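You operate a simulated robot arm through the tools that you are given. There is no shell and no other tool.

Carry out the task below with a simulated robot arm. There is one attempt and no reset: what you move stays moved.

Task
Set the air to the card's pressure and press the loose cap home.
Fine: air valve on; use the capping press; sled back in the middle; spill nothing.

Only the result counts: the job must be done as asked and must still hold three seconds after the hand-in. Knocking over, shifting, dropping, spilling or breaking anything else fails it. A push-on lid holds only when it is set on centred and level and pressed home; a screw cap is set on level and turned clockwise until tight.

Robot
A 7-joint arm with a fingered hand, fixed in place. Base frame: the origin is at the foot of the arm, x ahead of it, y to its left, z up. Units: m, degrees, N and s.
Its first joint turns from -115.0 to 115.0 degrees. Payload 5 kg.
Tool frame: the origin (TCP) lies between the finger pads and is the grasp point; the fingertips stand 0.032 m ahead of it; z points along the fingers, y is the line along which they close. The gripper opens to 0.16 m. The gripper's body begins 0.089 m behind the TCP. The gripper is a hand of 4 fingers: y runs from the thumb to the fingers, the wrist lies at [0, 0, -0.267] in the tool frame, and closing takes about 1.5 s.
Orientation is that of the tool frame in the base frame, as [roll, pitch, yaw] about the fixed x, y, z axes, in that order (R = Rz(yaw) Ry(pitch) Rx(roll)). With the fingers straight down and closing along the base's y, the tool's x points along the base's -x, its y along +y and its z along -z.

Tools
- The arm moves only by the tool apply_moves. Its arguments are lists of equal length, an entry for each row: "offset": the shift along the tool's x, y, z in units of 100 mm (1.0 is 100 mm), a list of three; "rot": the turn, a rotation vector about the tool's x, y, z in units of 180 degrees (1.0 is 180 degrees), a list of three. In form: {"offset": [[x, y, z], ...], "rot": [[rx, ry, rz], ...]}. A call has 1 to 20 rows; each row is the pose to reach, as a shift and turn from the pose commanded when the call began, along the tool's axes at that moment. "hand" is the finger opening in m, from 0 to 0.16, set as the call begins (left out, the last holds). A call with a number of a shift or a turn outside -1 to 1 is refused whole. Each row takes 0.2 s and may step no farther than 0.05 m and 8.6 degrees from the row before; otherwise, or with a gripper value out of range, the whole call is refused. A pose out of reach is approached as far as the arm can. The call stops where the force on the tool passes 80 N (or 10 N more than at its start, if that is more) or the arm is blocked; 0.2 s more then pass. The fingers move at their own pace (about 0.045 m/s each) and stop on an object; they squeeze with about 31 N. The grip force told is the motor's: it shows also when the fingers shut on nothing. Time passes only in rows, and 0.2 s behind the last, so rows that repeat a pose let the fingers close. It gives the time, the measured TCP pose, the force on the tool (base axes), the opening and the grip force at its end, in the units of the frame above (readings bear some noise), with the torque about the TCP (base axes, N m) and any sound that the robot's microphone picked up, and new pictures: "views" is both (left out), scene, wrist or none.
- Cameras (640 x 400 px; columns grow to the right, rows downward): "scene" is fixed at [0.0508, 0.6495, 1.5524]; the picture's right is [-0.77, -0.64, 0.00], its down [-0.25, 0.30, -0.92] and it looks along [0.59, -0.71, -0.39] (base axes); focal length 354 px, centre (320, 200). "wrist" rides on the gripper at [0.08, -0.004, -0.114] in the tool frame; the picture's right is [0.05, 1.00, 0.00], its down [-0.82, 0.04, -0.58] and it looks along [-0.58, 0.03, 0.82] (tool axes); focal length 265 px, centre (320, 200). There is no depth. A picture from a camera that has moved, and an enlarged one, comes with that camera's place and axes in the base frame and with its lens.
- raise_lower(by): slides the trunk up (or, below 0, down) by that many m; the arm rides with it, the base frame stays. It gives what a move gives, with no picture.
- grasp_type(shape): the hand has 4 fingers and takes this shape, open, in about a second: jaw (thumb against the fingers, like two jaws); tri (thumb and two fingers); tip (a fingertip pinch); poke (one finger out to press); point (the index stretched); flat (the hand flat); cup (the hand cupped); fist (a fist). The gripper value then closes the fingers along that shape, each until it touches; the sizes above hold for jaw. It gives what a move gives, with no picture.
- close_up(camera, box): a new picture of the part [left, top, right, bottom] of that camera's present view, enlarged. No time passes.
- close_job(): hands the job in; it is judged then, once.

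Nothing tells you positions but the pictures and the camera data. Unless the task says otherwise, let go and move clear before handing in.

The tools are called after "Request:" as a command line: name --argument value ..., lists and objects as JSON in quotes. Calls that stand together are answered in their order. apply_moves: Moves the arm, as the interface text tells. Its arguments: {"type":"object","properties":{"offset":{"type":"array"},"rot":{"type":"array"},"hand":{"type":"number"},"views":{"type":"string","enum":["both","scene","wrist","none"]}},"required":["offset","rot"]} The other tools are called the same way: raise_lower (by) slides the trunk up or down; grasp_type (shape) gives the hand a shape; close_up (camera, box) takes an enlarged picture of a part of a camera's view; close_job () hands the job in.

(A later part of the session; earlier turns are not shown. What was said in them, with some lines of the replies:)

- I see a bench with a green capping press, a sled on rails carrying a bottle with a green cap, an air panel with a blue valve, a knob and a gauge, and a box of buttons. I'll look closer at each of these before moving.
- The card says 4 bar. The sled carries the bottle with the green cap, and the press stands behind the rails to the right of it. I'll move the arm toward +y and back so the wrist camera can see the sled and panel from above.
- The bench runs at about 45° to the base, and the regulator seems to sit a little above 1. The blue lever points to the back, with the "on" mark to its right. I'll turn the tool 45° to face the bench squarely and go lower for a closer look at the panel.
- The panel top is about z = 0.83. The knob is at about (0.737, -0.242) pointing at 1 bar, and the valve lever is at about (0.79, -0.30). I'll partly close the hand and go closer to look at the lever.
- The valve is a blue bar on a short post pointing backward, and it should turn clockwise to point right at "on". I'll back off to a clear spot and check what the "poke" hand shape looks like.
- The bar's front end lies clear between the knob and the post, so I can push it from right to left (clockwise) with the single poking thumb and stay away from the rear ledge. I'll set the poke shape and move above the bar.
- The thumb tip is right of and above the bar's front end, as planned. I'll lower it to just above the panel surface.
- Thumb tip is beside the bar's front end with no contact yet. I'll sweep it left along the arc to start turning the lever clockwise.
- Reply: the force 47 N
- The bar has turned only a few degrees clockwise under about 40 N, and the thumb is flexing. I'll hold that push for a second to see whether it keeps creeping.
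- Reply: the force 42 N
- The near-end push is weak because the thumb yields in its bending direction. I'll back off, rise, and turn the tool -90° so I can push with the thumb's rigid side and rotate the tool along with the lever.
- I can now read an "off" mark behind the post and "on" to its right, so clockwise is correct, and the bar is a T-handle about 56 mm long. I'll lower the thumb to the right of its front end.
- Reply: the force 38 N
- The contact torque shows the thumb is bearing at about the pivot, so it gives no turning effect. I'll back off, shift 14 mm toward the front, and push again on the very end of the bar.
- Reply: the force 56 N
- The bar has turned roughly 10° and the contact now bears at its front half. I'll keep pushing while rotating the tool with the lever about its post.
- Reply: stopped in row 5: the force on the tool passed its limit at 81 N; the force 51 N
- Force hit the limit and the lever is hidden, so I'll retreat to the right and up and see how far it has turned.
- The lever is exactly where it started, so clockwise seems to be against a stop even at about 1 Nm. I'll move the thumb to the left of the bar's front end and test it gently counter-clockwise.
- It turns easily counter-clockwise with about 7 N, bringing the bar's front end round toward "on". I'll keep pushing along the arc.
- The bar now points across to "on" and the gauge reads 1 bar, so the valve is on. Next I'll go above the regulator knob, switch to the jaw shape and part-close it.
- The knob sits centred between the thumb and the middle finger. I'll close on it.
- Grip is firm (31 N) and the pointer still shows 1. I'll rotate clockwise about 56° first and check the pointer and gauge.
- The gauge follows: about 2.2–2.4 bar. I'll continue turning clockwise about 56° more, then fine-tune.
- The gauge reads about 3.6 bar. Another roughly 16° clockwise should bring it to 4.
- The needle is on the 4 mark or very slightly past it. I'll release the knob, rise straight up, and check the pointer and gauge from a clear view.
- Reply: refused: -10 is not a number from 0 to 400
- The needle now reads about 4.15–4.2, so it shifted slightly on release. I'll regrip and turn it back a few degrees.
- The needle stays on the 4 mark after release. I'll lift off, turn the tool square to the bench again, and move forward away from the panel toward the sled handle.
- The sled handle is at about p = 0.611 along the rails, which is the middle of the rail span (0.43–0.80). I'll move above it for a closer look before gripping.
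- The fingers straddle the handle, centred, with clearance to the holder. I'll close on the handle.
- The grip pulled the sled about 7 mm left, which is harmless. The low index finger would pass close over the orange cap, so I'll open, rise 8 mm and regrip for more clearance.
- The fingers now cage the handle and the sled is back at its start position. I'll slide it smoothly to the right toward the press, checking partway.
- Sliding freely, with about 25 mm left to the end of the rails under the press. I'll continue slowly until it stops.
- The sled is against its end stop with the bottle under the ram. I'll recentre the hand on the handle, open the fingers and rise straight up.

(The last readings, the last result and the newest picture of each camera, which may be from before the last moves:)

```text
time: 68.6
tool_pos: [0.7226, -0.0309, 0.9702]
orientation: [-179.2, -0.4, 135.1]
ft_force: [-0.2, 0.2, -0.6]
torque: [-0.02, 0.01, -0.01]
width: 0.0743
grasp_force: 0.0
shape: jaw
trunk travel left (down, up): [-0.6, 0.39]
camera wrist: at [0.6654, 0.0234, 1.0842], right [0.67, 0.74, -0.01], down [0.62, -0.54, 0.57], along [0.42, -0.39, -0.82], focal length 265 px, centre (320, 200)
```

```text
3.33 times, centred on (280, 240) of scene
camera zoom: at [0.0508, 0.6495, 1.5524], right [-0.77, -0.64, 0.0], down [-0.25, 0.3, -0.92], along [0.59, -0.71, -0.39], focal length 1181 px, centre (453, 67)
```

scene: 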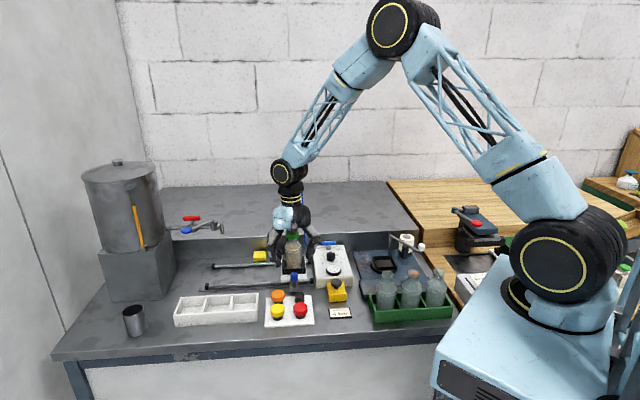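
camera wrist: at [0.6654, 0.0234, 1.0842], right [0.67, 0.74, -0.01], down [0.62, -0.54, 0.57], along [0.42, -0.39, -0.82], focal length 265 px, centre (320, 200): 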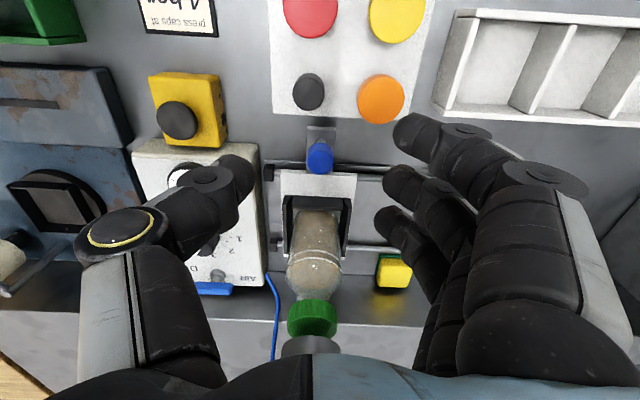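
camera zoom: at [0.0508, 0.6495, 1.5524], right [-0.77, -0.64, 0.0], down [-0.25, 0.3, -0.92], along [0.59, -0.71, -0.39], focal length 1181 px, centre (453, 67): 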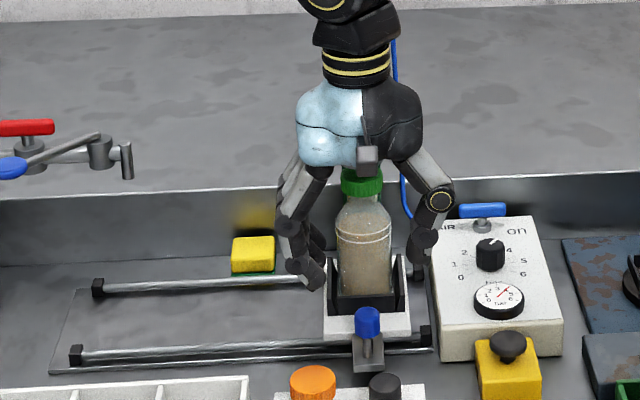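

The sled stays under the press. I'll move the hand away toward the yellow push-button and check the bottle's alignment under the ram.

Request:
apply_moves --offset '[[0.2, -0.2, -0.1], [0.3, -0.55, -0.2], [0.3, -1.0, -0.2]]' --rot '[[0, 0, 0], [0, 0, 0], [0, 0, 0]]' --views "none"

Request:
apply_moves --offset '[[0, -0.39, 0]]' --rot '[[0, 0, 0]]' --views "both"

Request:
close_up --camera "scene" --box '[250, 180, 330, 300]'

Request:
close_up --camera "wrist" --box '[200, 0, 440, 220]'

```text
time: 69.4
tool_pos: [0.6315, -0.0809, 0.9912]
orientation: [-179.1, -0.5, 135.1]
ft_force: [0.1, -0.3, 0.1]
torque: [0.0, 0.03, -0.03]
width: 0.0743
grasp_force: 0.0
shape: jaw
trunk travel left (down, up): [-0.6, 0.39]
```

```text
time: 69.8
tool_pos: [0.604, -0.1091, 0.992]
orientation: [-179.2, -0.5, 135.0]
ft_force: [0.1, 0.5, -0.1]
torque: [0.04, -0.02, -0.02]
width: 0.0746
grasp_force: 0.0
shape: jaw
trunk travel left (down, up): [-0.6, 0.39]
camera wrist: at [0.5474, -0.0535, 1.1057], right [0.67, 0.74, -0.01], down [0.62, -0.54, 0.57], along [0.42, -0.39, -0.82], focal length 265 px, centre (320, 200)
```

scene: 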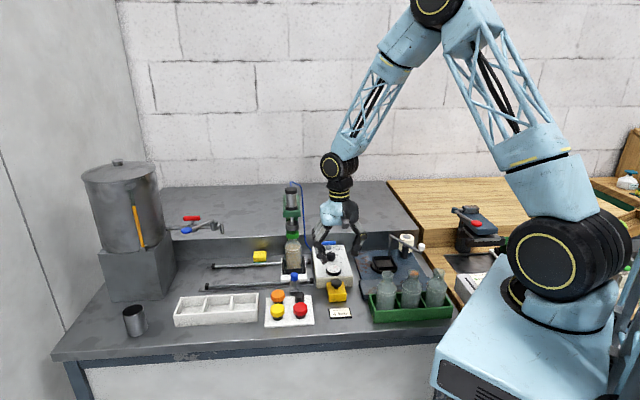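
wrist: 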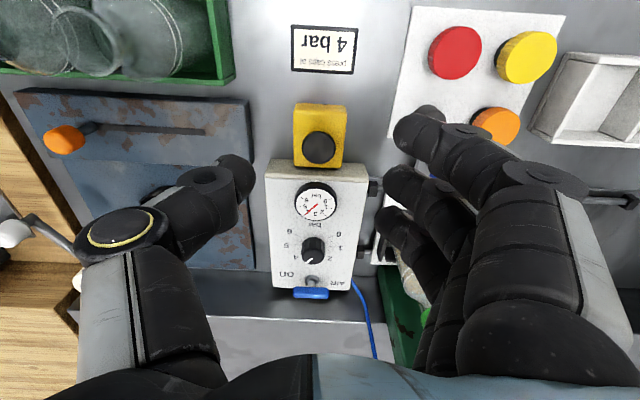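

```text
3.33 times, centred on (290, 240) of scene
camera zoom: at [0.0508, 0.6495, 1.5524], right [-0.77, -0.64, 0.0], down [-0.25, 0.3, -0.92], along [0.59, -0.71, -0.39], focal length 1181 px, centre (420, 67)
```

zoom: 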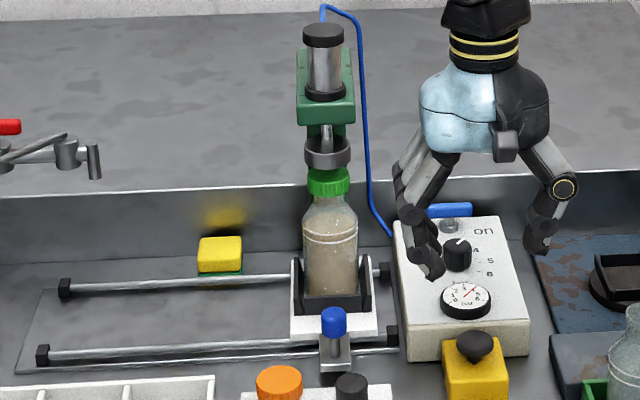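

```text
1.82 times, centred on (320, 110) of wrist
camera zoom: at [0.5474, -0.0535, 1.1057], right [0.67, 0.74, -0.01], down [0.62, -0.54, 0.57], along [0.42, -0.39, -0.82], focal length 483 px, centre (320, 364)
```

zoom: 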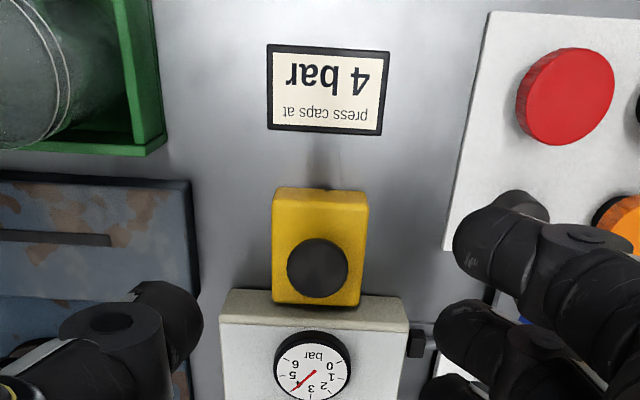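

The cap is centred under the ram ring. Next I'll use the poke shape and position it above the black mushroom button on the yellow box.

Request:
grasp_type --shape "poke"

Request:
apply_moves --offset '[[-0.2, 0, 0.3], [-0.374, 0.003, 0.65], [-0.374, 0.003, 0.85]]' --rot '[[0, 0, 0], [0, 0, 0], [0, 0, 0]]' --views "both"

Request:
close_up --camera "scene" --box '[300, 200, 370, 300]'

Request:
close_up --camera "wrist" --box '[220, 60, 420, 240]'

```text
time: 70.7
tool_pos: [0.6067, -0.1076, 0.9906]
orientation: [-179.2, -0.4, 135.1]
ft_force: [0.4, 0.3, 0.0]
torque: [-0.01, 0.01, -0.01]
width: 0.0
grasp_force: 0.1
shape: poke
trunk travel left (down, up): [-0.6, 0.39]
```

```text
time: 71.5
tool_pos: [0.6294, -0.134, 0.9056]
orientation: [-179.2, -0.4, 135.2]
ft_force: [-0.3, 0.1, 0.4]
torque: [0.01, -0.01, 0.01]
width: 0.0
grasp_force: 0.1
shape: poke
trunk travel left (down, up): [-0.6, 0.39]
camera wrist: at [0.5729, -0.0799, 1.0194], right [0.67, 0.74, -0.01], down [0.62, -0.54, 0.57], along [0.42, -0.39, -0.82], focal length 265 px, centre (320, 200)
```

scene: 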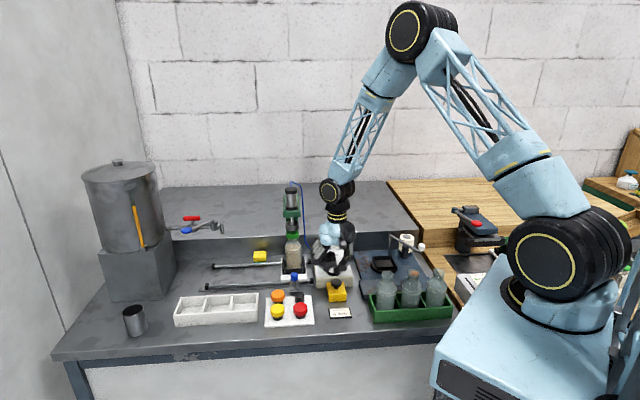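
wrist: 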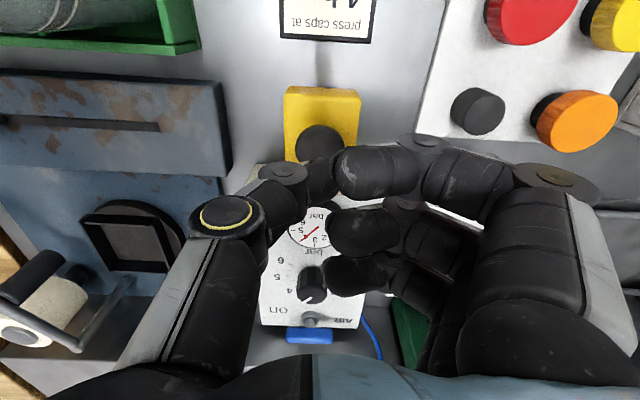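

```text
4.00 times, centred on (335, 250) of scene
camera zoom: at [0.0508, 0.6495, 1.5524], right [-0.77, -0.64, 0.0], down [-0.25, 0.3, -0.92], along [0.59, -0.71, -0.39], focal length 1418 px, centre (260, 0)
```

zoom: 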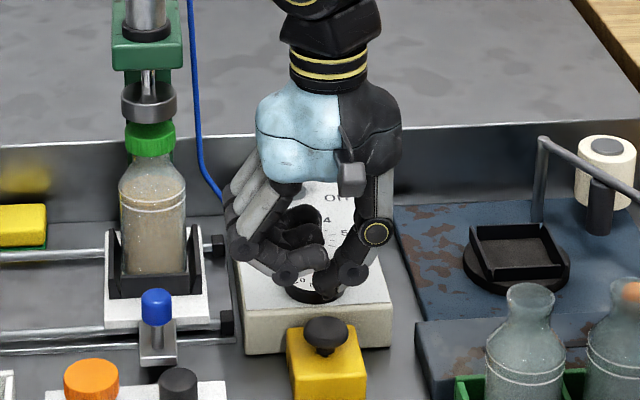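

```text
2.22 times, centred on (320, 150) of wrist
camera zoom: at [0.5729, -0.0799, 1.0194], right [0.67, 0.74, -0.01], down [0.62, -0.54, 0.57], along [0.42, -0.39, -0.82], focal length 590 px, centre (320, 311)
```

zoom: 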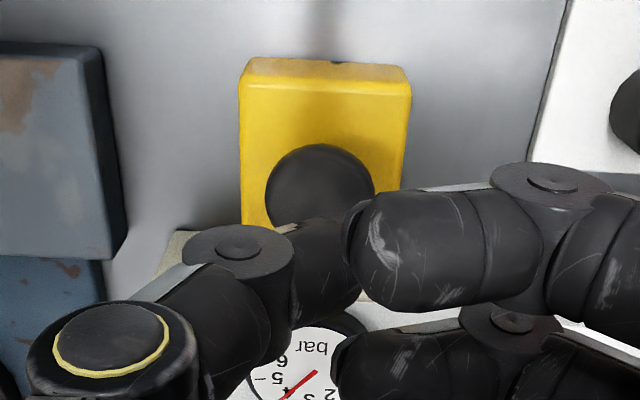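

The thumb tip is right over the button. I'll press down step by step.

Request:
apply_moves --offset '[[0, 0, 0.2], [0, 0, 0.32], [0, 0, 0.38], [0, 0, 0.42], [0, 0, 0.45]]' --rot '[[0, 0, 0], [0, 0, 0], [0, 0, 0], [0, 0, 0], [0, 0, 0]]' --views "scene"

Request:
close_up --camera "scene" --box '[260, 180, 370, 310]'

```text
time: 72.7
tool_pos: [0.6297, -0.1345, 0.8619]
orientation: [-179.2, -0.5, 135.0]
ft_force: [1.1, -0.9, 6.6]
torque: [-0.07, -0.11, -0.01]
width: 0.0
grasp_force: 0.1
shape: poke
trunk travel left (down, up): [-0.6, 0.39]
heard: click
```

scene: 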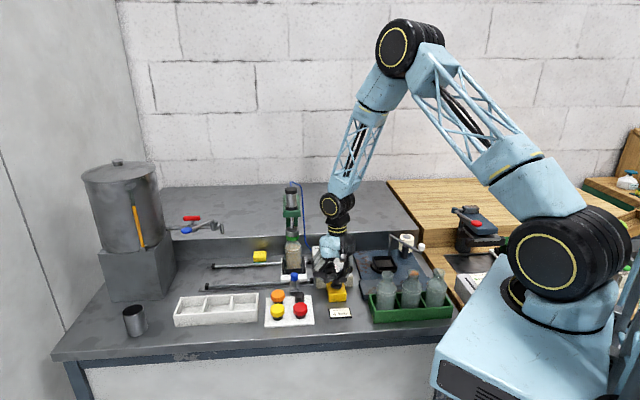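

```text
3.08 times, centred on (315, 245) of scene
camera zoom: at [0.0508, 0.6495, 1.5524], right [-0.77, -0.64, 0.0], down [-0.25, 0.3, -0.92], along [0.59, -0.71, -0.39], focal length 1090 px, centre (335, 62)
```

zoom: 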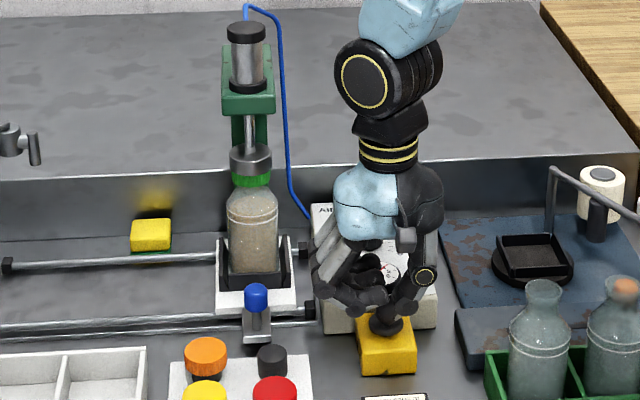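

A click was heard and the ram has come down on the cap. I'll hold the button for another second or so.

Request:
apply_moves --offset '[[0, 0, 0.01], [0, 0, 0.01], [0, 0, 0.01], [0, 0, 0.01], [0, 0, 0.01], [0, 0, 0.01]]' --rot '[[0, 0, 0], [0, 0, 0], [0, 0, 0], [0, 0, 0], [0, 0, 0], [0, 0, 0]]' --views "none"

Request:
close_up --camera "scene" --box '[265, 200, 315, 290]'

Request:
close_up --camera "scene" --box '[325, 258, 347, 278]'

```text
time: 74.1
tool_pos: [0.629, -0.1335, 0.8603]
orientation: [-179.3, -0.3, 135.2]
ft_force: [3.4, -4.8, 21.4]
torque: [-0.23, -0.32, 0.03]
width: 0.0
grasp_force: 0.1
shape: poke
trunk travel left (down, up): [-0.6, 0.39]
```

```text
4.44 times, centred on (290, 245) of scene
camera zoom: at [0.0508, 0.6495, 1.5524], right [-0.77, -0.64, 0.0], down [-0.25, 0.3, -0.92], along [0.59, -0.71, -0.39], focal length 1575 px, centre (453, 0)
```

zoom: 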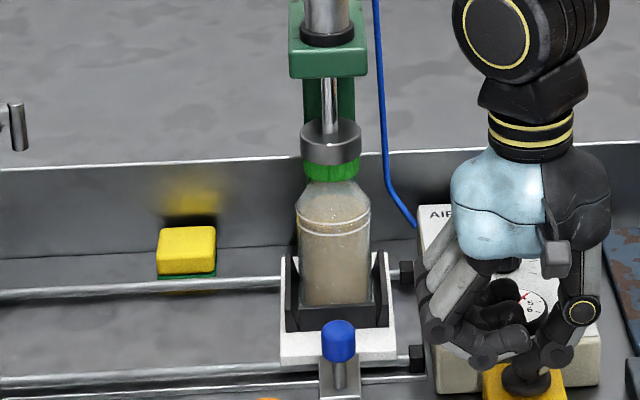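

```text
16.00 times, centred on (336, 268) of scene
camera zoom: at [0.0508, 0.6495, 1.5524], right [-0.77, -0.64, 0.0], down [-0.25, 0.3, -0.92], along [0.59, -0.71, -0.39], focal length 5671 px, centre (64, -888)
```

zoom: 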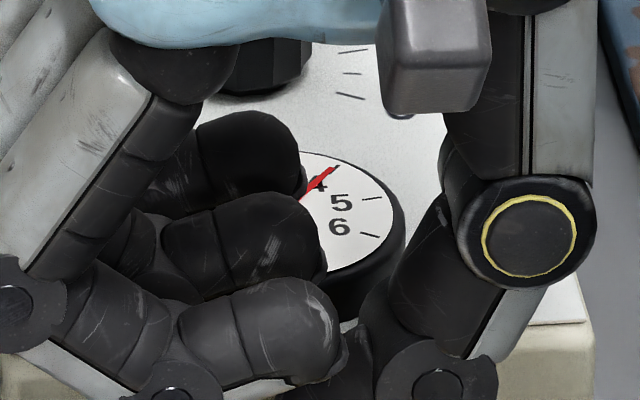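

The ram is pressing the cap down squarely. I'll release the button and check that the ram retracts.

Request:
apply_moves --offset '[[0, 0, -0.15], [0, 0, -0.5], [0, 0, -0.9], [0, 0, -0.9], [0, 0, -0.9]]' --rot '[[0, 0, 0], [0, 0, 0], [0, 0, 0], [0, 0, 0], [0, 0, 0]]' --views "scene"

Request:
close_up --camera "scene" --box '[265, 200, 315, 290]'

Request:
close_up --camera "scene" --box '[320, 240, 350, 290]'

```text
time: 75.3
tool_pos: [0.6313, -0.1334, 0.95]
orientation: [-179.3, -0.4, 135.1]
ft_force: [-0.3, -0.6, 0.1]
torque: [0.01, 0.03, -0.01]
width: 0.0
grasp_force: 0.0
shape: poke
trunk travel left (down, up): [-0.6, 0.39]
```

scene: 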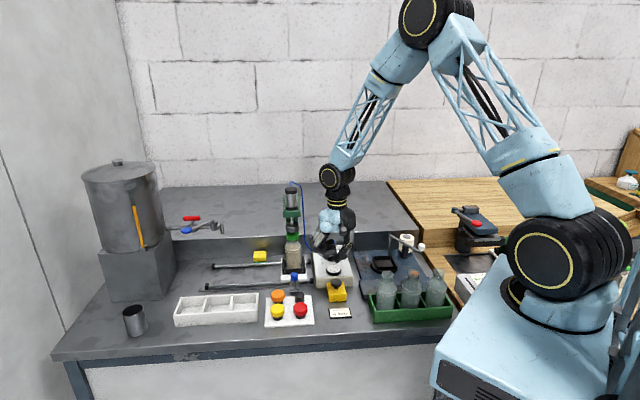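

```text
4.44 times, centred on (290, 245) of scene
camera zoom: at [0.0508, 0.6495, 1.5524], right [-0.77, -0.64, 0.0], down [-0.25, 0.3, -0.92], along [0.59, -0.71, -0.39], focal length 1575 px, centre (453, 0)
```

zoom: 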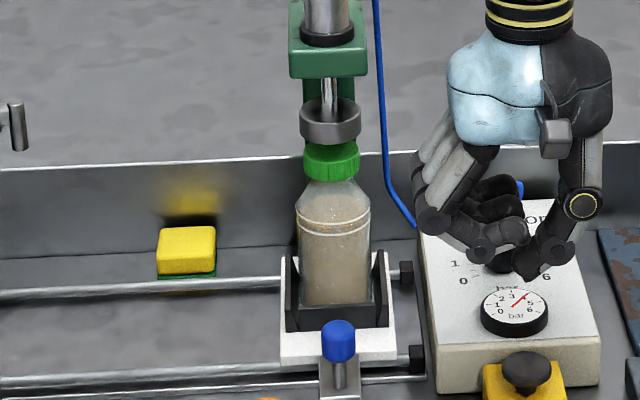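

```text
8.00 times, centred on (335, 265) of scene
camera zoom: at [0.0508, 0.6495, 1.5524], right [-0.77, -0.64, 0.0], down [-0.25, 0.3, -0.92], along [0.59, -0.71, -0.39], focal length 2835 px, centre (200, -320)
```

zoom: 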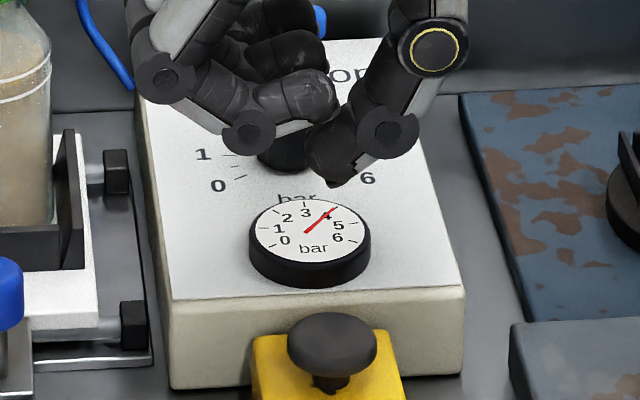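

The ram has retracted, the cap sits lower and level, and the gauge still reads 4. Next I'll reshape to the jaw and go back to the sled handle to return it to the middle.

Request:
apply_moves --offset '[[0.15, 0.1, -0.25], [0.3, 0.4, -0.5], [0.35, 0.8, -0.5], [0.35, 1.0, -0.5]]' --rot '[[0, 0, 0], [0, 0, 0], [0, 0, 0], [0, 0, 0]]' --views "none"

Request:
grasp_type --shape "jaw"

Request:
apply_moves --offset '[[0, 0.3, 0], [0, 0.36, 0], [0, 0.36, 0], [0, 0.36, 0], [0, 0.36, 0], [0, 0.36, 0]]' --rot '[[0, 0, 0], [0, 0, 0], [0, 0, 0], [0, 0, 0], [0, 0, 0], [0, 0, 0]]' --hand 0.075 --views "both"

Request:
close_up --camera "wrist" --box '[200, 100, 440, 320]'

```text
time: 76.3
tool_pos: [0.6765, -0.0383, 0.9985]
orientation: [-179.2, -0.4, 135.0]
ft_force: [-0.4, -0.8, 0.8]
torque: [0.0, 0.01, -0.01]
width: 0.0
grasp_force: 0.0
shape: poke
trunk travel left (down, up): [-0.6, 0.39]
```

```text
time: 77.2
tool_pos: [0.6774, -0.0387, 0.9989]
orientation: [-179.2, -0.4, 135.1]
ft_force: [-0.2, 0.9, -0.6]
torque: [-0.02, -0.05, 0.0]
width: 0.1599
grasp_force: 0.0
shape: jaw
trunk travel left (down, up): [-0.6, 0.39]
```

```text
time: 78.6
tool_pos: [0.7019, -0.0131, 0.9978]
orientation: [-179.3, -0.5, 135.1]
ft_force: [-0.2, 1.0, -0.1]
torque: [-0.01, -0.01, -0.01]
width: 0.0758
grasp_force: 0.1
shape: jaw
trunk travel left (down, up): [-0.6, 0.39]
camera wrist: at [0.6446, 0.0413, 1.1124], right [0.67, 0.74, -0.01], down [0.62, -0.54, 0.57], along [0.42, -0.39, -0.82], focal length 265 px, centre (320, 200)
```

scene: 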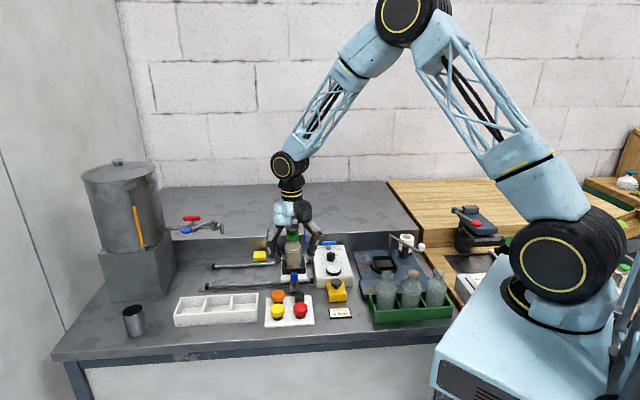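
wrist: 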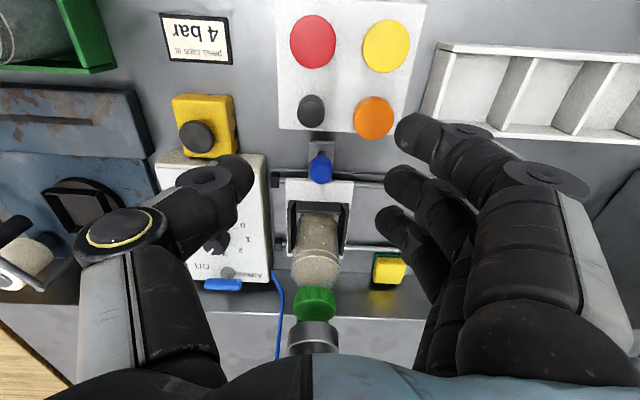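

```text
1.82 times, centred on (320, 210) of wrist
camera zoom: at [0.6446, 0.0413, 1.1124], right [0.67, 0.74, -0.01], down [0.62, -0.54, 0.57], along [0.42, -0.39, -0.82], focal length 483 px, centre (320, 182)
```

zoom: 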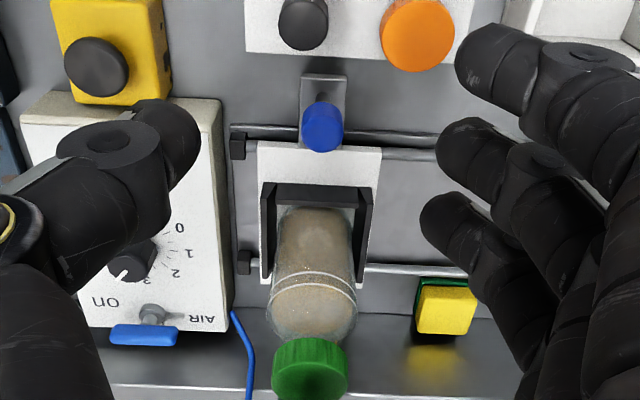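

Request:
apply_moves --offset '[[-0.3, 0.01, 0.1], [-0.6, 0.02, 0.3], [-0.605, 0.02, 0.7]]' --rot '[[0, 0, 0], [0, 0, 0], [0, 0, 0]]' --views "none"

Request:
apply_moves --offset '[[0, 0, 0.3], [0, 0, 0.5], [0, 0, 0.61]]' --rot '[[0, 0, 0], [0, 0, 0], [0, 0, 0]]' --views "wrist"

Request:
close_up --camera "wrist" --box '[200, 80, 440, 280]'

```text
time: 79.4
tool_pos: [0.7473, -0.0542, 0.9271]
orientation: [-179.1, -0.3, 135.1]
ft_force: [-0.1, 0.6, 0.1]
torque: [0.0, 0.01, 0.01]
width: 0.0758
grasp_force: 0.1
shape: jaw
trunk travel left (down, up): [-0.6, 0.39]
```

```text
time: 80.2
tool_pos: [0.7449, -0.0543, 0.8659]
orientation: [-179.2, -0.5, 135.0]
ft_force: [-1.1, 1.3, 0.7]
torque: [0.01, -0.01, -0.02]
width: 0.0758
grasp_force: 0.1
shape: jaw
trunk travel left (down, up): [-0.6, 0.39]
camera wrist: at [0.6871, -0.0008, 0.9816], right [0.67, 0.74, -0.01], down [0.62, -0.54, 0.57], along [0.42, -0.39, -0.82], focal length 265 px, centre (320, 200)
```

wrist: 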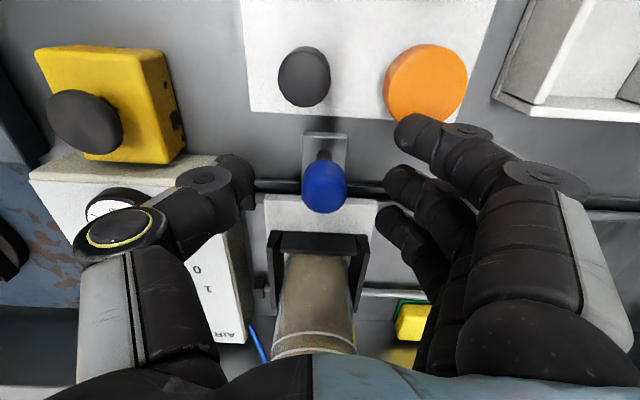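

```text
2.00 times, centred on (320, 180) of wrist
camera zoom: at [0.6871, -0.0008, 0.9816], right [0.67, 0.74, -0.01], down [0.62, -0.54, 0.57], along [0.42, -0.39, -0.82], focal length 531 px, centre (320, 240)
```

zoom: 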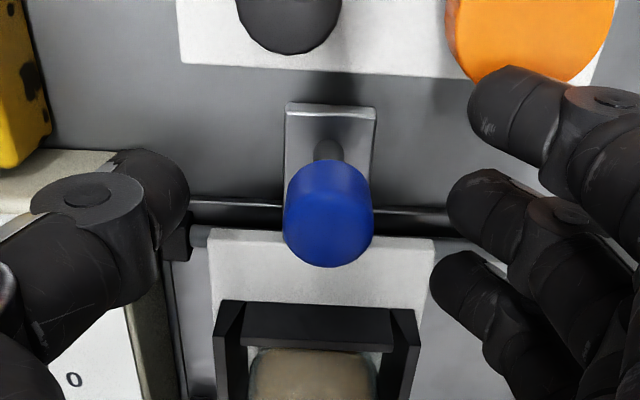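

Request:
apply_moves --offset '[[0, 0.02, 0], [0, 0.02, 0], [0, 0.02, 0], [0, 0.02, 0], [0, 0.02, 0]]' --rot '[[0, 0, 0], [0, 0, 0], [0, 0, 0], [0, 0, 0], [0, 0, 0]]' --hand 0.02 --views "wrist"

Request:
apply_moves --offset '[[0, 0.03, 0], [0, 0.08, 0], [0, 0.16, 0], [0, 0.26, 0], [0, 0.36, 0], [0, 0.46, 0], [0, 0.56, 0], [0, 0.66, 0], [0, 0.76, 0], [0, 0.85, 0], [0, 0.92, 0], [0, 0.97, 0], [0, 1.0, 0]]' --rot '[[0, 0, 0], [0, 0, 0], [0, 0, 0], [0, 0, 0], [0, 0, 0], [0, 0, 0], [0, 0, 0], [0, 0, 0], [0, 0, 0], [0, 0, 0], [0, 0, 0], [0, 0, 0], [0, 0, 0]]' --views "both"

Request:
close_up --camera "scene" --box '[210, 210, 310, 300]'

```text
time: 81.4
tool_pos: [0.7457, -0.0531, 0.8664]
orientation: [-179.2, -0.4, 135.1]
ft_force: [-2.3, -1.5, -0.2]
torque: [0.05, -0.02, 0.0]
width: 0.0069
grasp_force: 16.2
shape: jaw
trunk travel left (down, up): [-0.6, 0.39]
camera wrist: at [0.6881, 0.0003, 0.9812], right [0.67, 0.74, -0.01], down [0.62, -0.54, 0.57], along [0.42, -0.39, -0.82], focal length 265 px, centre (320, 200)
```

wrist: 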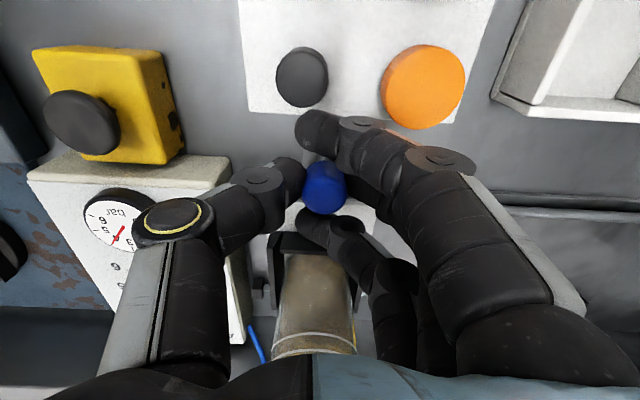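

```text
time: 84.2
tool_pos: [0.8165, 0.0182, 0.8656]
orientation: [-179.2, -0.4, 135.0]
ft_force: [-2.3, 1.4, 2.9]
torque: [0.22, -0.2, 0.01]
width: 0.0042
grasp_force: 31.2
shape: jaw
trunk travel left (down, up): [-0.6, 0.39]
camera wrist: at [0.7593, 0.0718, 0.9806], right [0.67, 0.74, -0.01], down [0.62, -0.54, 0.57], along [0.42, -0.39, -0.82], focal length 265 px, centre (320, 200)
```

scene: 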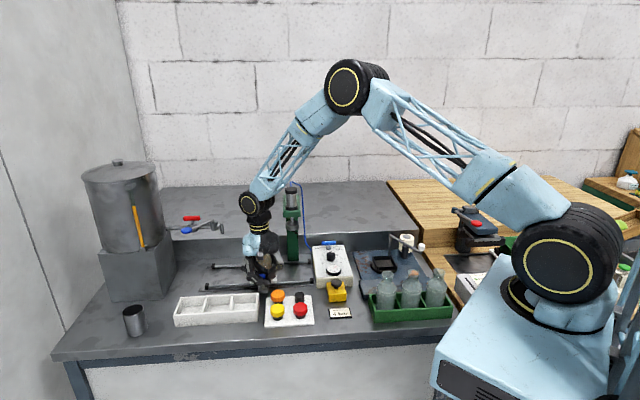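
wrist: 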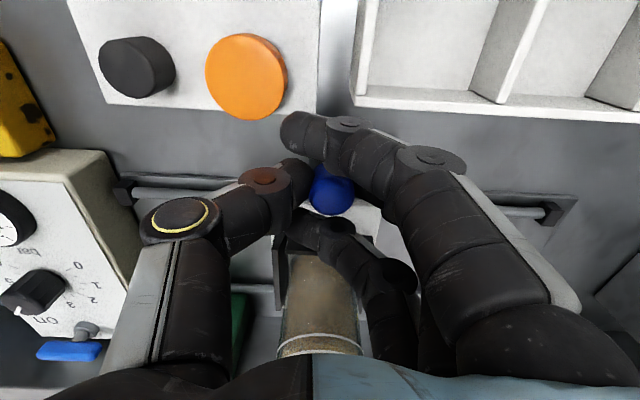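

```text
4.44 times, centred on (260, 255) of scene
camera zoom: at [0.0508, 0.6495, 1.5524], right [-0.77, -0.64, 0.0], down [-0.25, 0.3, -0.92], along [0.59, -0.71, -0.39], focal length 1575 px, centre (587, -44)
```

zoom: 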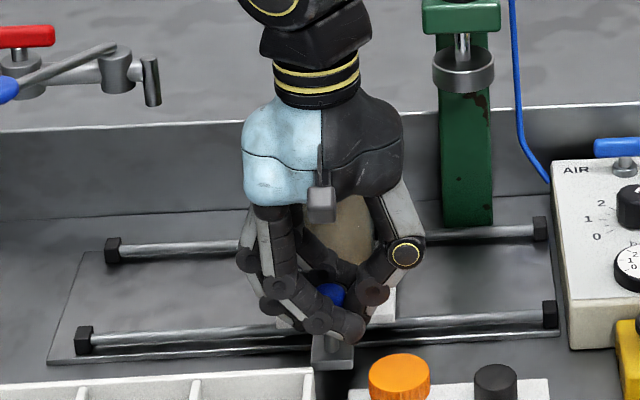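

The sled is at about 0.598. I'll move it the last 12 mm to the middle and then open the fingers.

Request:
apply_moves --offset '[[0, 0.03, 0], [0, 0.06, 0], [0, 0.09, 0], [0, 0.115, 0], [0, 0.12, 0], [0, 0.12, 0]]' --rot '[[0, 0, 0], [0, 0, 0], [0, 0, 0], [0, 0, 0], [0, 0, 0], [0, 0, 0]]' --views "wrist"

Request:
apply_moves --offset '[[0, 0, 0], [0, 0, 0], [0, 0, 0], [0, 0, 0], [0, 0, 0]]' --rot '[[0, 0, 0], [0, 0, 0], [0, 0, 0], [0, 0, 0], [0, 0, 0]]' --hand 0.075 --views "wrist"

Request:
close_up --camera "wrist" --box '[200, 80, 440, 280]'

Request:
close_up --camera "scene" --box '[210, 220, 310, 300]'

```text
time: 85.6
tool_pos: [0.8243, 0.0254, 0.8658]
orientation: [-179.2, -0.5, 135.1]
ft_force: [-0.5, 1.8, 6.7]
torque: [0.31, -0.27, 0.02]
width: 0.0045
grasp_force: 30.9
shape: jaw
trunk travel left (down, up): [-0.6, 0.39]
camera wrist: at [0.7675, 0.08, 0.9803], right [0.67, 0.74, -0.01], down [0.62, -0.54, 0.57], along [0.42, -0.39, -0.82], focal length 265 px, centre (320, 200)
```

wrist: 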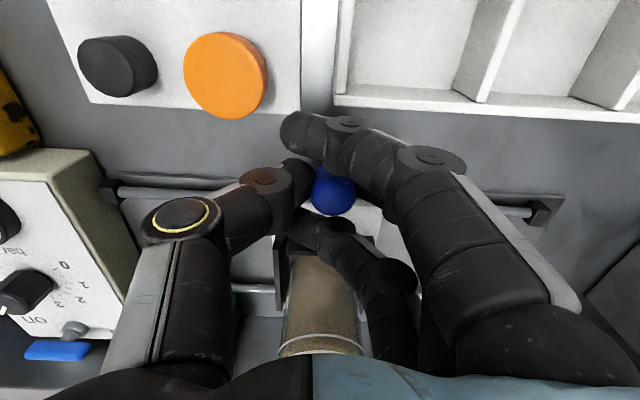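

```text
time: 86.8
tool_pos: [0.8258, 0.0263, 0.8635]
orientation: [-179.2, -0.5, 135.1]
ft_force: [-0.5, -0.3, 0.3]
torque: [-0.02, 0.0, -0.04]
width: 0.074
grasp_force: 0.1
shape: jaw
trunk travel left (down, up): [-0.6, 0.39]
camera wrist: at [0.7678, 0.0799, 0.98], right [0.67, 0.74, -0.01], down [0.62, -0.54, 0.57], along [0.42, -0.39, -0.82], focal length 265 px, centre (320, 200)
```

wrist: 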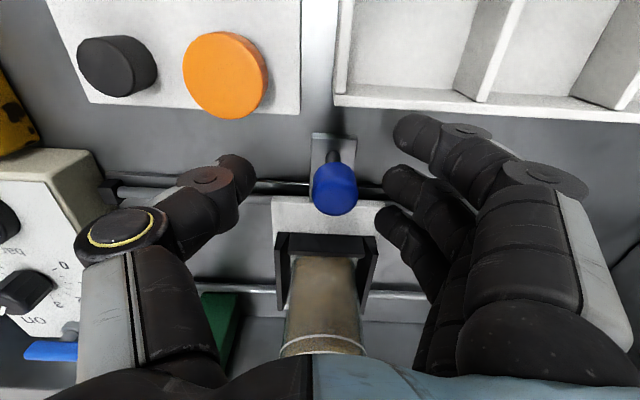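

```text
2.00 times, centred on (320, 180) of wrist
camera zoom: at [0.7678, 0.0799, 0.98], right [0.67, 0.74, -0.01], down [0.62, -0.54, 0.57], along [0.42, -0.39, -0.82], focal length 531 px, centre (320, 240)
```

zoom: 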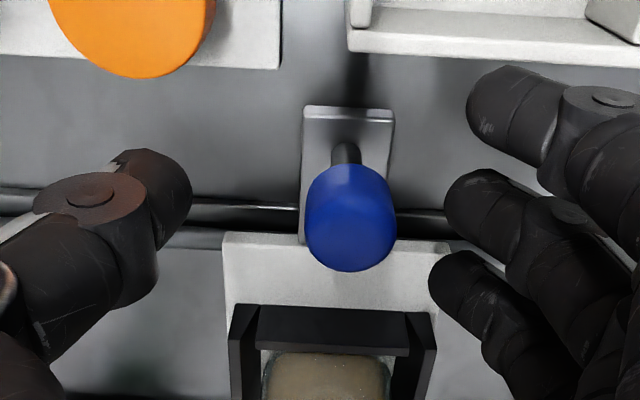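

```text
5.00 times, centred on (260, 260) of scene
camera zoom: at [0.0508, 0.6495, 1.5524], right [-0.77, -0.64, 0.0], down [-0.25, 0.3, -0.92], along [0.59, -0.71, -0.39], focal length 1772 px, centre (620, -100)
```

zoom: 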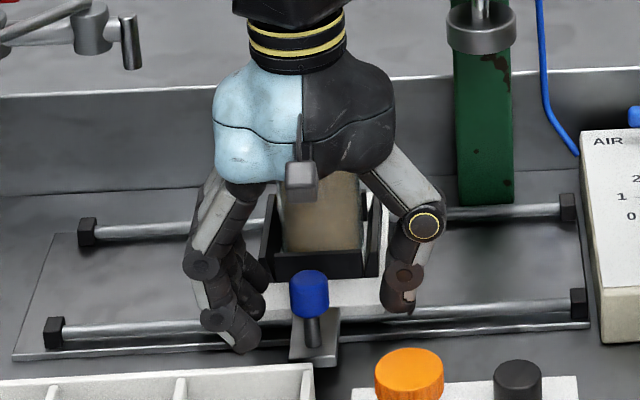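

The handle is back at exactly its starting spot in the scene view, in the middle of the rails. I'll rise and move clear, then check everything.

Request:
apply_moves --offset '[[0, 0, -0.3], [0.1, 0, -0.6], [0.3, 0, -1.0]]' --rot '[[0, 0, 0], [0, 0, 0], [0, 0, 0]]' --views "none"

Request:
apply_moves --offset '[[0.3, -0.2, -0.3], [0.6, -0.4, -0.6], [0.9, -0.6, -0.9]]' --rot '[[0, 0, 0], [0, 0, 0], [0, 0, 0]]' --views "both"

Request:
close_up --camera "scene" --box '[195, 220, 325, 300]'

Request:
close_up --camera "scene" --box '[310, 235, 350, 285]'

Request:
close_up --camera "wrist" --box '[230, 180, 400, 340]'

```text
time: 87.6
tool_pos: [0.8043, 0.0475, 0.9656]
orientation: [-179.3, -0.4, 135.1]
ft_force: [0.0, 0.1, 0.3]
torque: [-0.03, -0.01, 0.0]
width: 0.0744
grasp_force: 0.1
shape: jaw
trunk travel left (down, up): [-0.6, 0.39]
```

```text
time: 88.4
tool_pos: [0.7005, 0.0687, 1.0581]
orientation: [-179.1, -0.4, 135.0]
ft_force: [-0.9, 0.5, -0.1]
torque: [0.01, 0.01, 0.0]
width: 0.0743
grasp_force: 0.0
shape: jaw
trunk travel left (down, up): [-0.6, 0.39]
camera wrist: at [0.6419, 0.1232, 1.1713], right [0.67, 0.74, -0.01], down [0.62, -0.54, 0.57], along [0.42, -0.39, -0.82], focal length 265 px, centre (320, 200)
```

scene: 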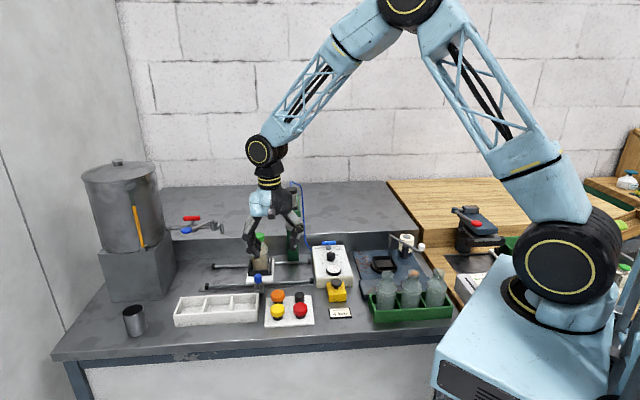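
wrist: 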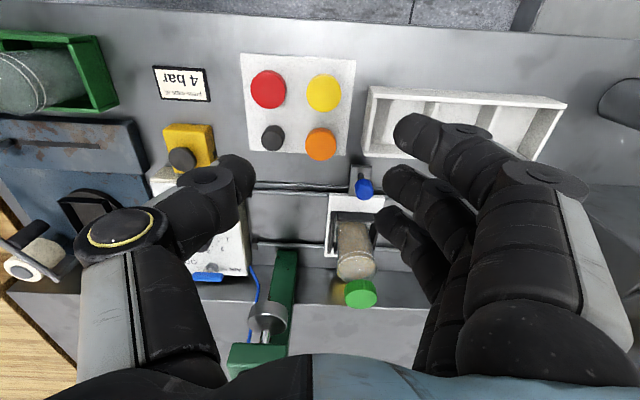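

```text
4.92 times, centred on (260, 260) of scene
camera zoom: at [0.0508, 0.6495, 1.5524], right [-0.77, -0.64, 0.0], down [-0.25, 0.3, -0.92], along [0.59, -0.71, -0.39], focal length 1745 px, centre (615, -95)
```

zoom: 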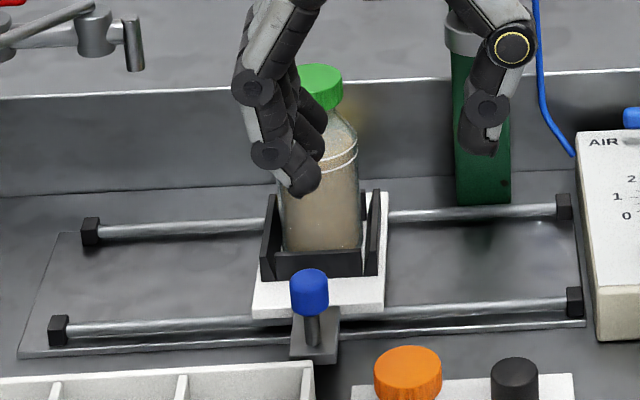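

```text
8.00 times, centred on (330, 260) of scene
camera zoom: at [0.0508, 0.6495, 1.5524], right [-0.77, -0.64, 0.0], down [-0.25, 0.3, -0.92], along [0.59, -0.71, -0.39], focal length 2835 px, centre (240, -280)
```

zoom: 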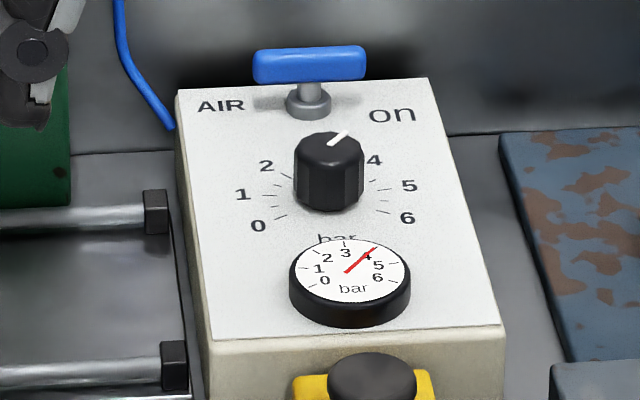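

```text
2.50 times, centred on (315, 260) of wrist
camera zoom: at [0.6419, 0.1232, 1.1713], right [0.67, 0.74, -0.01], down [0.62, -0.54, 0.57], along [0.42, -0.39, -0.82], focal length 664 px, centre (332, 50)
```

zoom: 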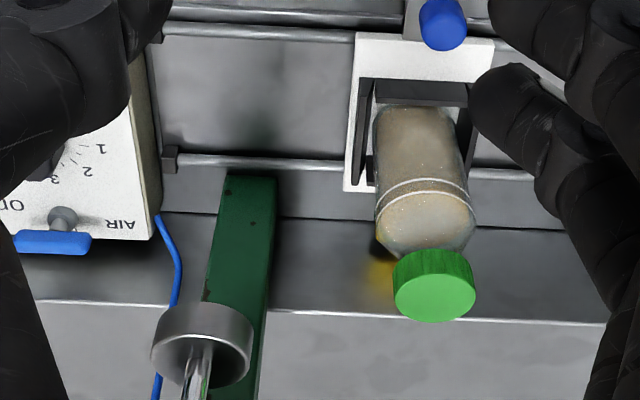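

The sled matches its starting position, the gauge reads 4, and the valve is on. I'll move the hand fully clear and take a last look at the cap.

Request:
apply_moves --offset '[[0.1, -0.33, -0.2], [0.2, -0.66, -0.4], [0.3, -1.0, -0.6]]' --rot '[[0, 0, 0], [0, 0, 0], [0, 0, 0]]' --views "none"

Request:
apply_moves --offset '[[0, -0.4, 0], [0, -0.8, 0], [0, -1.0, 0]]' --rot '[[0, 0, 0], [0, 0, 0], [0, 0, 0]]' --views "both"

Request:
close_up --camera "scene" --box '[195, 220, 325, 300]'

Request:
close_up --camera "scene" --box '[240, 225, 280, 285]'

```text
time: 89.2
tool_pos: [0.6068, 0.019, 1.1188]
orientation: [-179.3, -0.4, 135.1]
ft_force: [0.3, -0.4, 0.8]
torque: [0.0, -0.01, -0.01]
width: 0.0746
grasp_force: 0.1
shape: jaw
trunk travel left (down, up): [-0.6, 0.39]
```

```text
time: 90.0
tool_pos: [0.5383, -0.0527, 1.1194]
orientation: [-179.0, -0.5, 135.1]
ft_force: [-0.6, 0.0, 0.6]
torque: [-0.02, 0.0, 0.01]
width: 0.0749
grasp_force: 0.1
shape: jaw
trunk travel left (down, up): [-0.6, 0.39]
camera wrist: at [0.4808, 0.0024, 1.2341], right [0.67, 0.74, -0.01], down [0.62, -0.54, 0.57], along [0.42, -0.39, -0.82], focal length 265 px, centre (320, 200)
```

scene: 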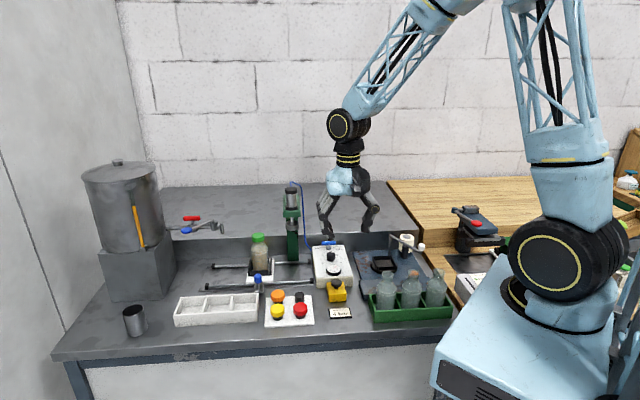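
wrist: 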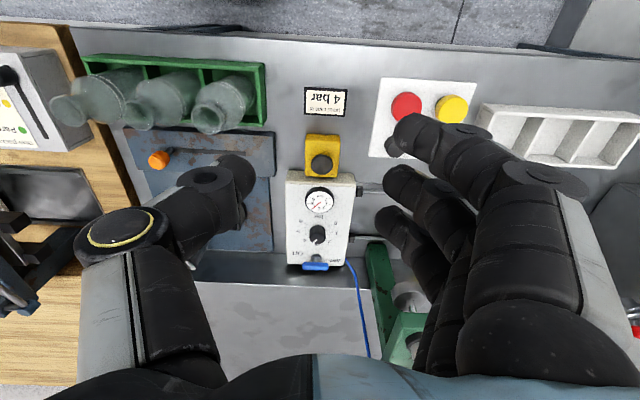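

```text
4.92 times, centred on (260, 260) of scene
camera zoom: at [0.0508, 0.6495, 1.5524], right [-0.77, -0.64, 0.0], down [-0.25, 0.3, -0.92], along [0.59, -0.71, -0.39], focal length 1745 px, centre (615, -95)
```

zoom: 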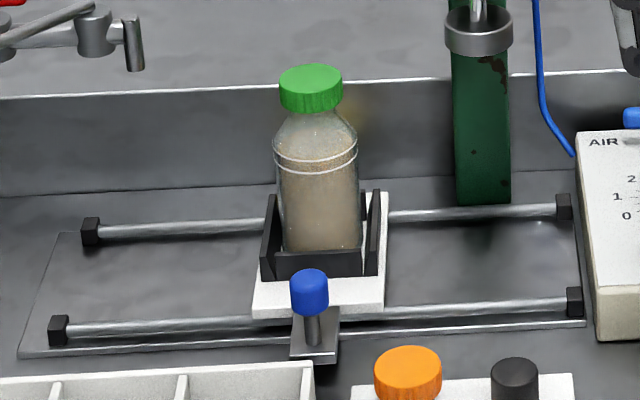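

```text
6.67 times, centred on (260, 255) of scene
camera zoom: at [0.0508, 0.6495, 1.5524], right [-0.77, -0.64, 0.0], down [-0.25, 0.3, -0.92], along [0.59, -0.71, -0.39], focal length 2363 px, centre (720, -167)
```

zoom: 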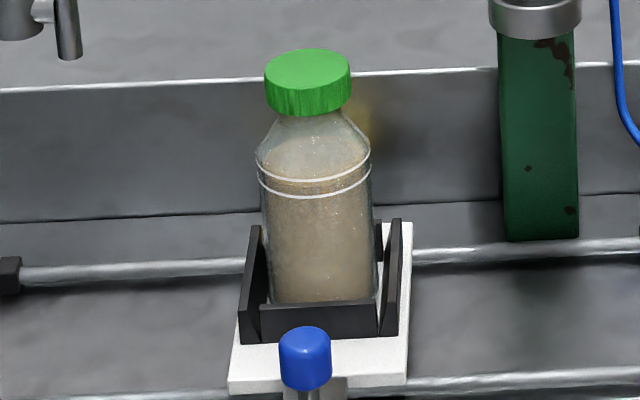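

The cap is seated lower than before, level and centred, and the sled is back in the middle. The valve is on, the gauge reads 4 bar, and nothing else has moved or spilled. The arm is clear, so I'm handing in.

Request:
close_job

```text
The job is handed in.
```

I set the air to the card's 4 bar and pressed the green cap home with the capping press. I then handed the job in, but no verdict came back.

- **Air:** the valve is on and the gauge needle sits on the 4 mark. It first settled at about 4.2, so I turned the knob back a little.
- **Valve force:** I first pushed the valve lever the wrong way, up to about 80 N. It returned to its starting place, then turned freely the other way to "on". I saw no damage.
- **Cap:** I slid the sled to its end stop under the ram and pressed the button. There was one click as the ram came down, and it retracted when I let go. The cap now sits about 5 mm lower, and looks level and centred.
- **Sled:** it is back in the middle of the rails, matching its starting position in the scene view.
- **Bench:** I saw nothing spilled, knocked or shifted, and the hand was clear of everything before I handed in.
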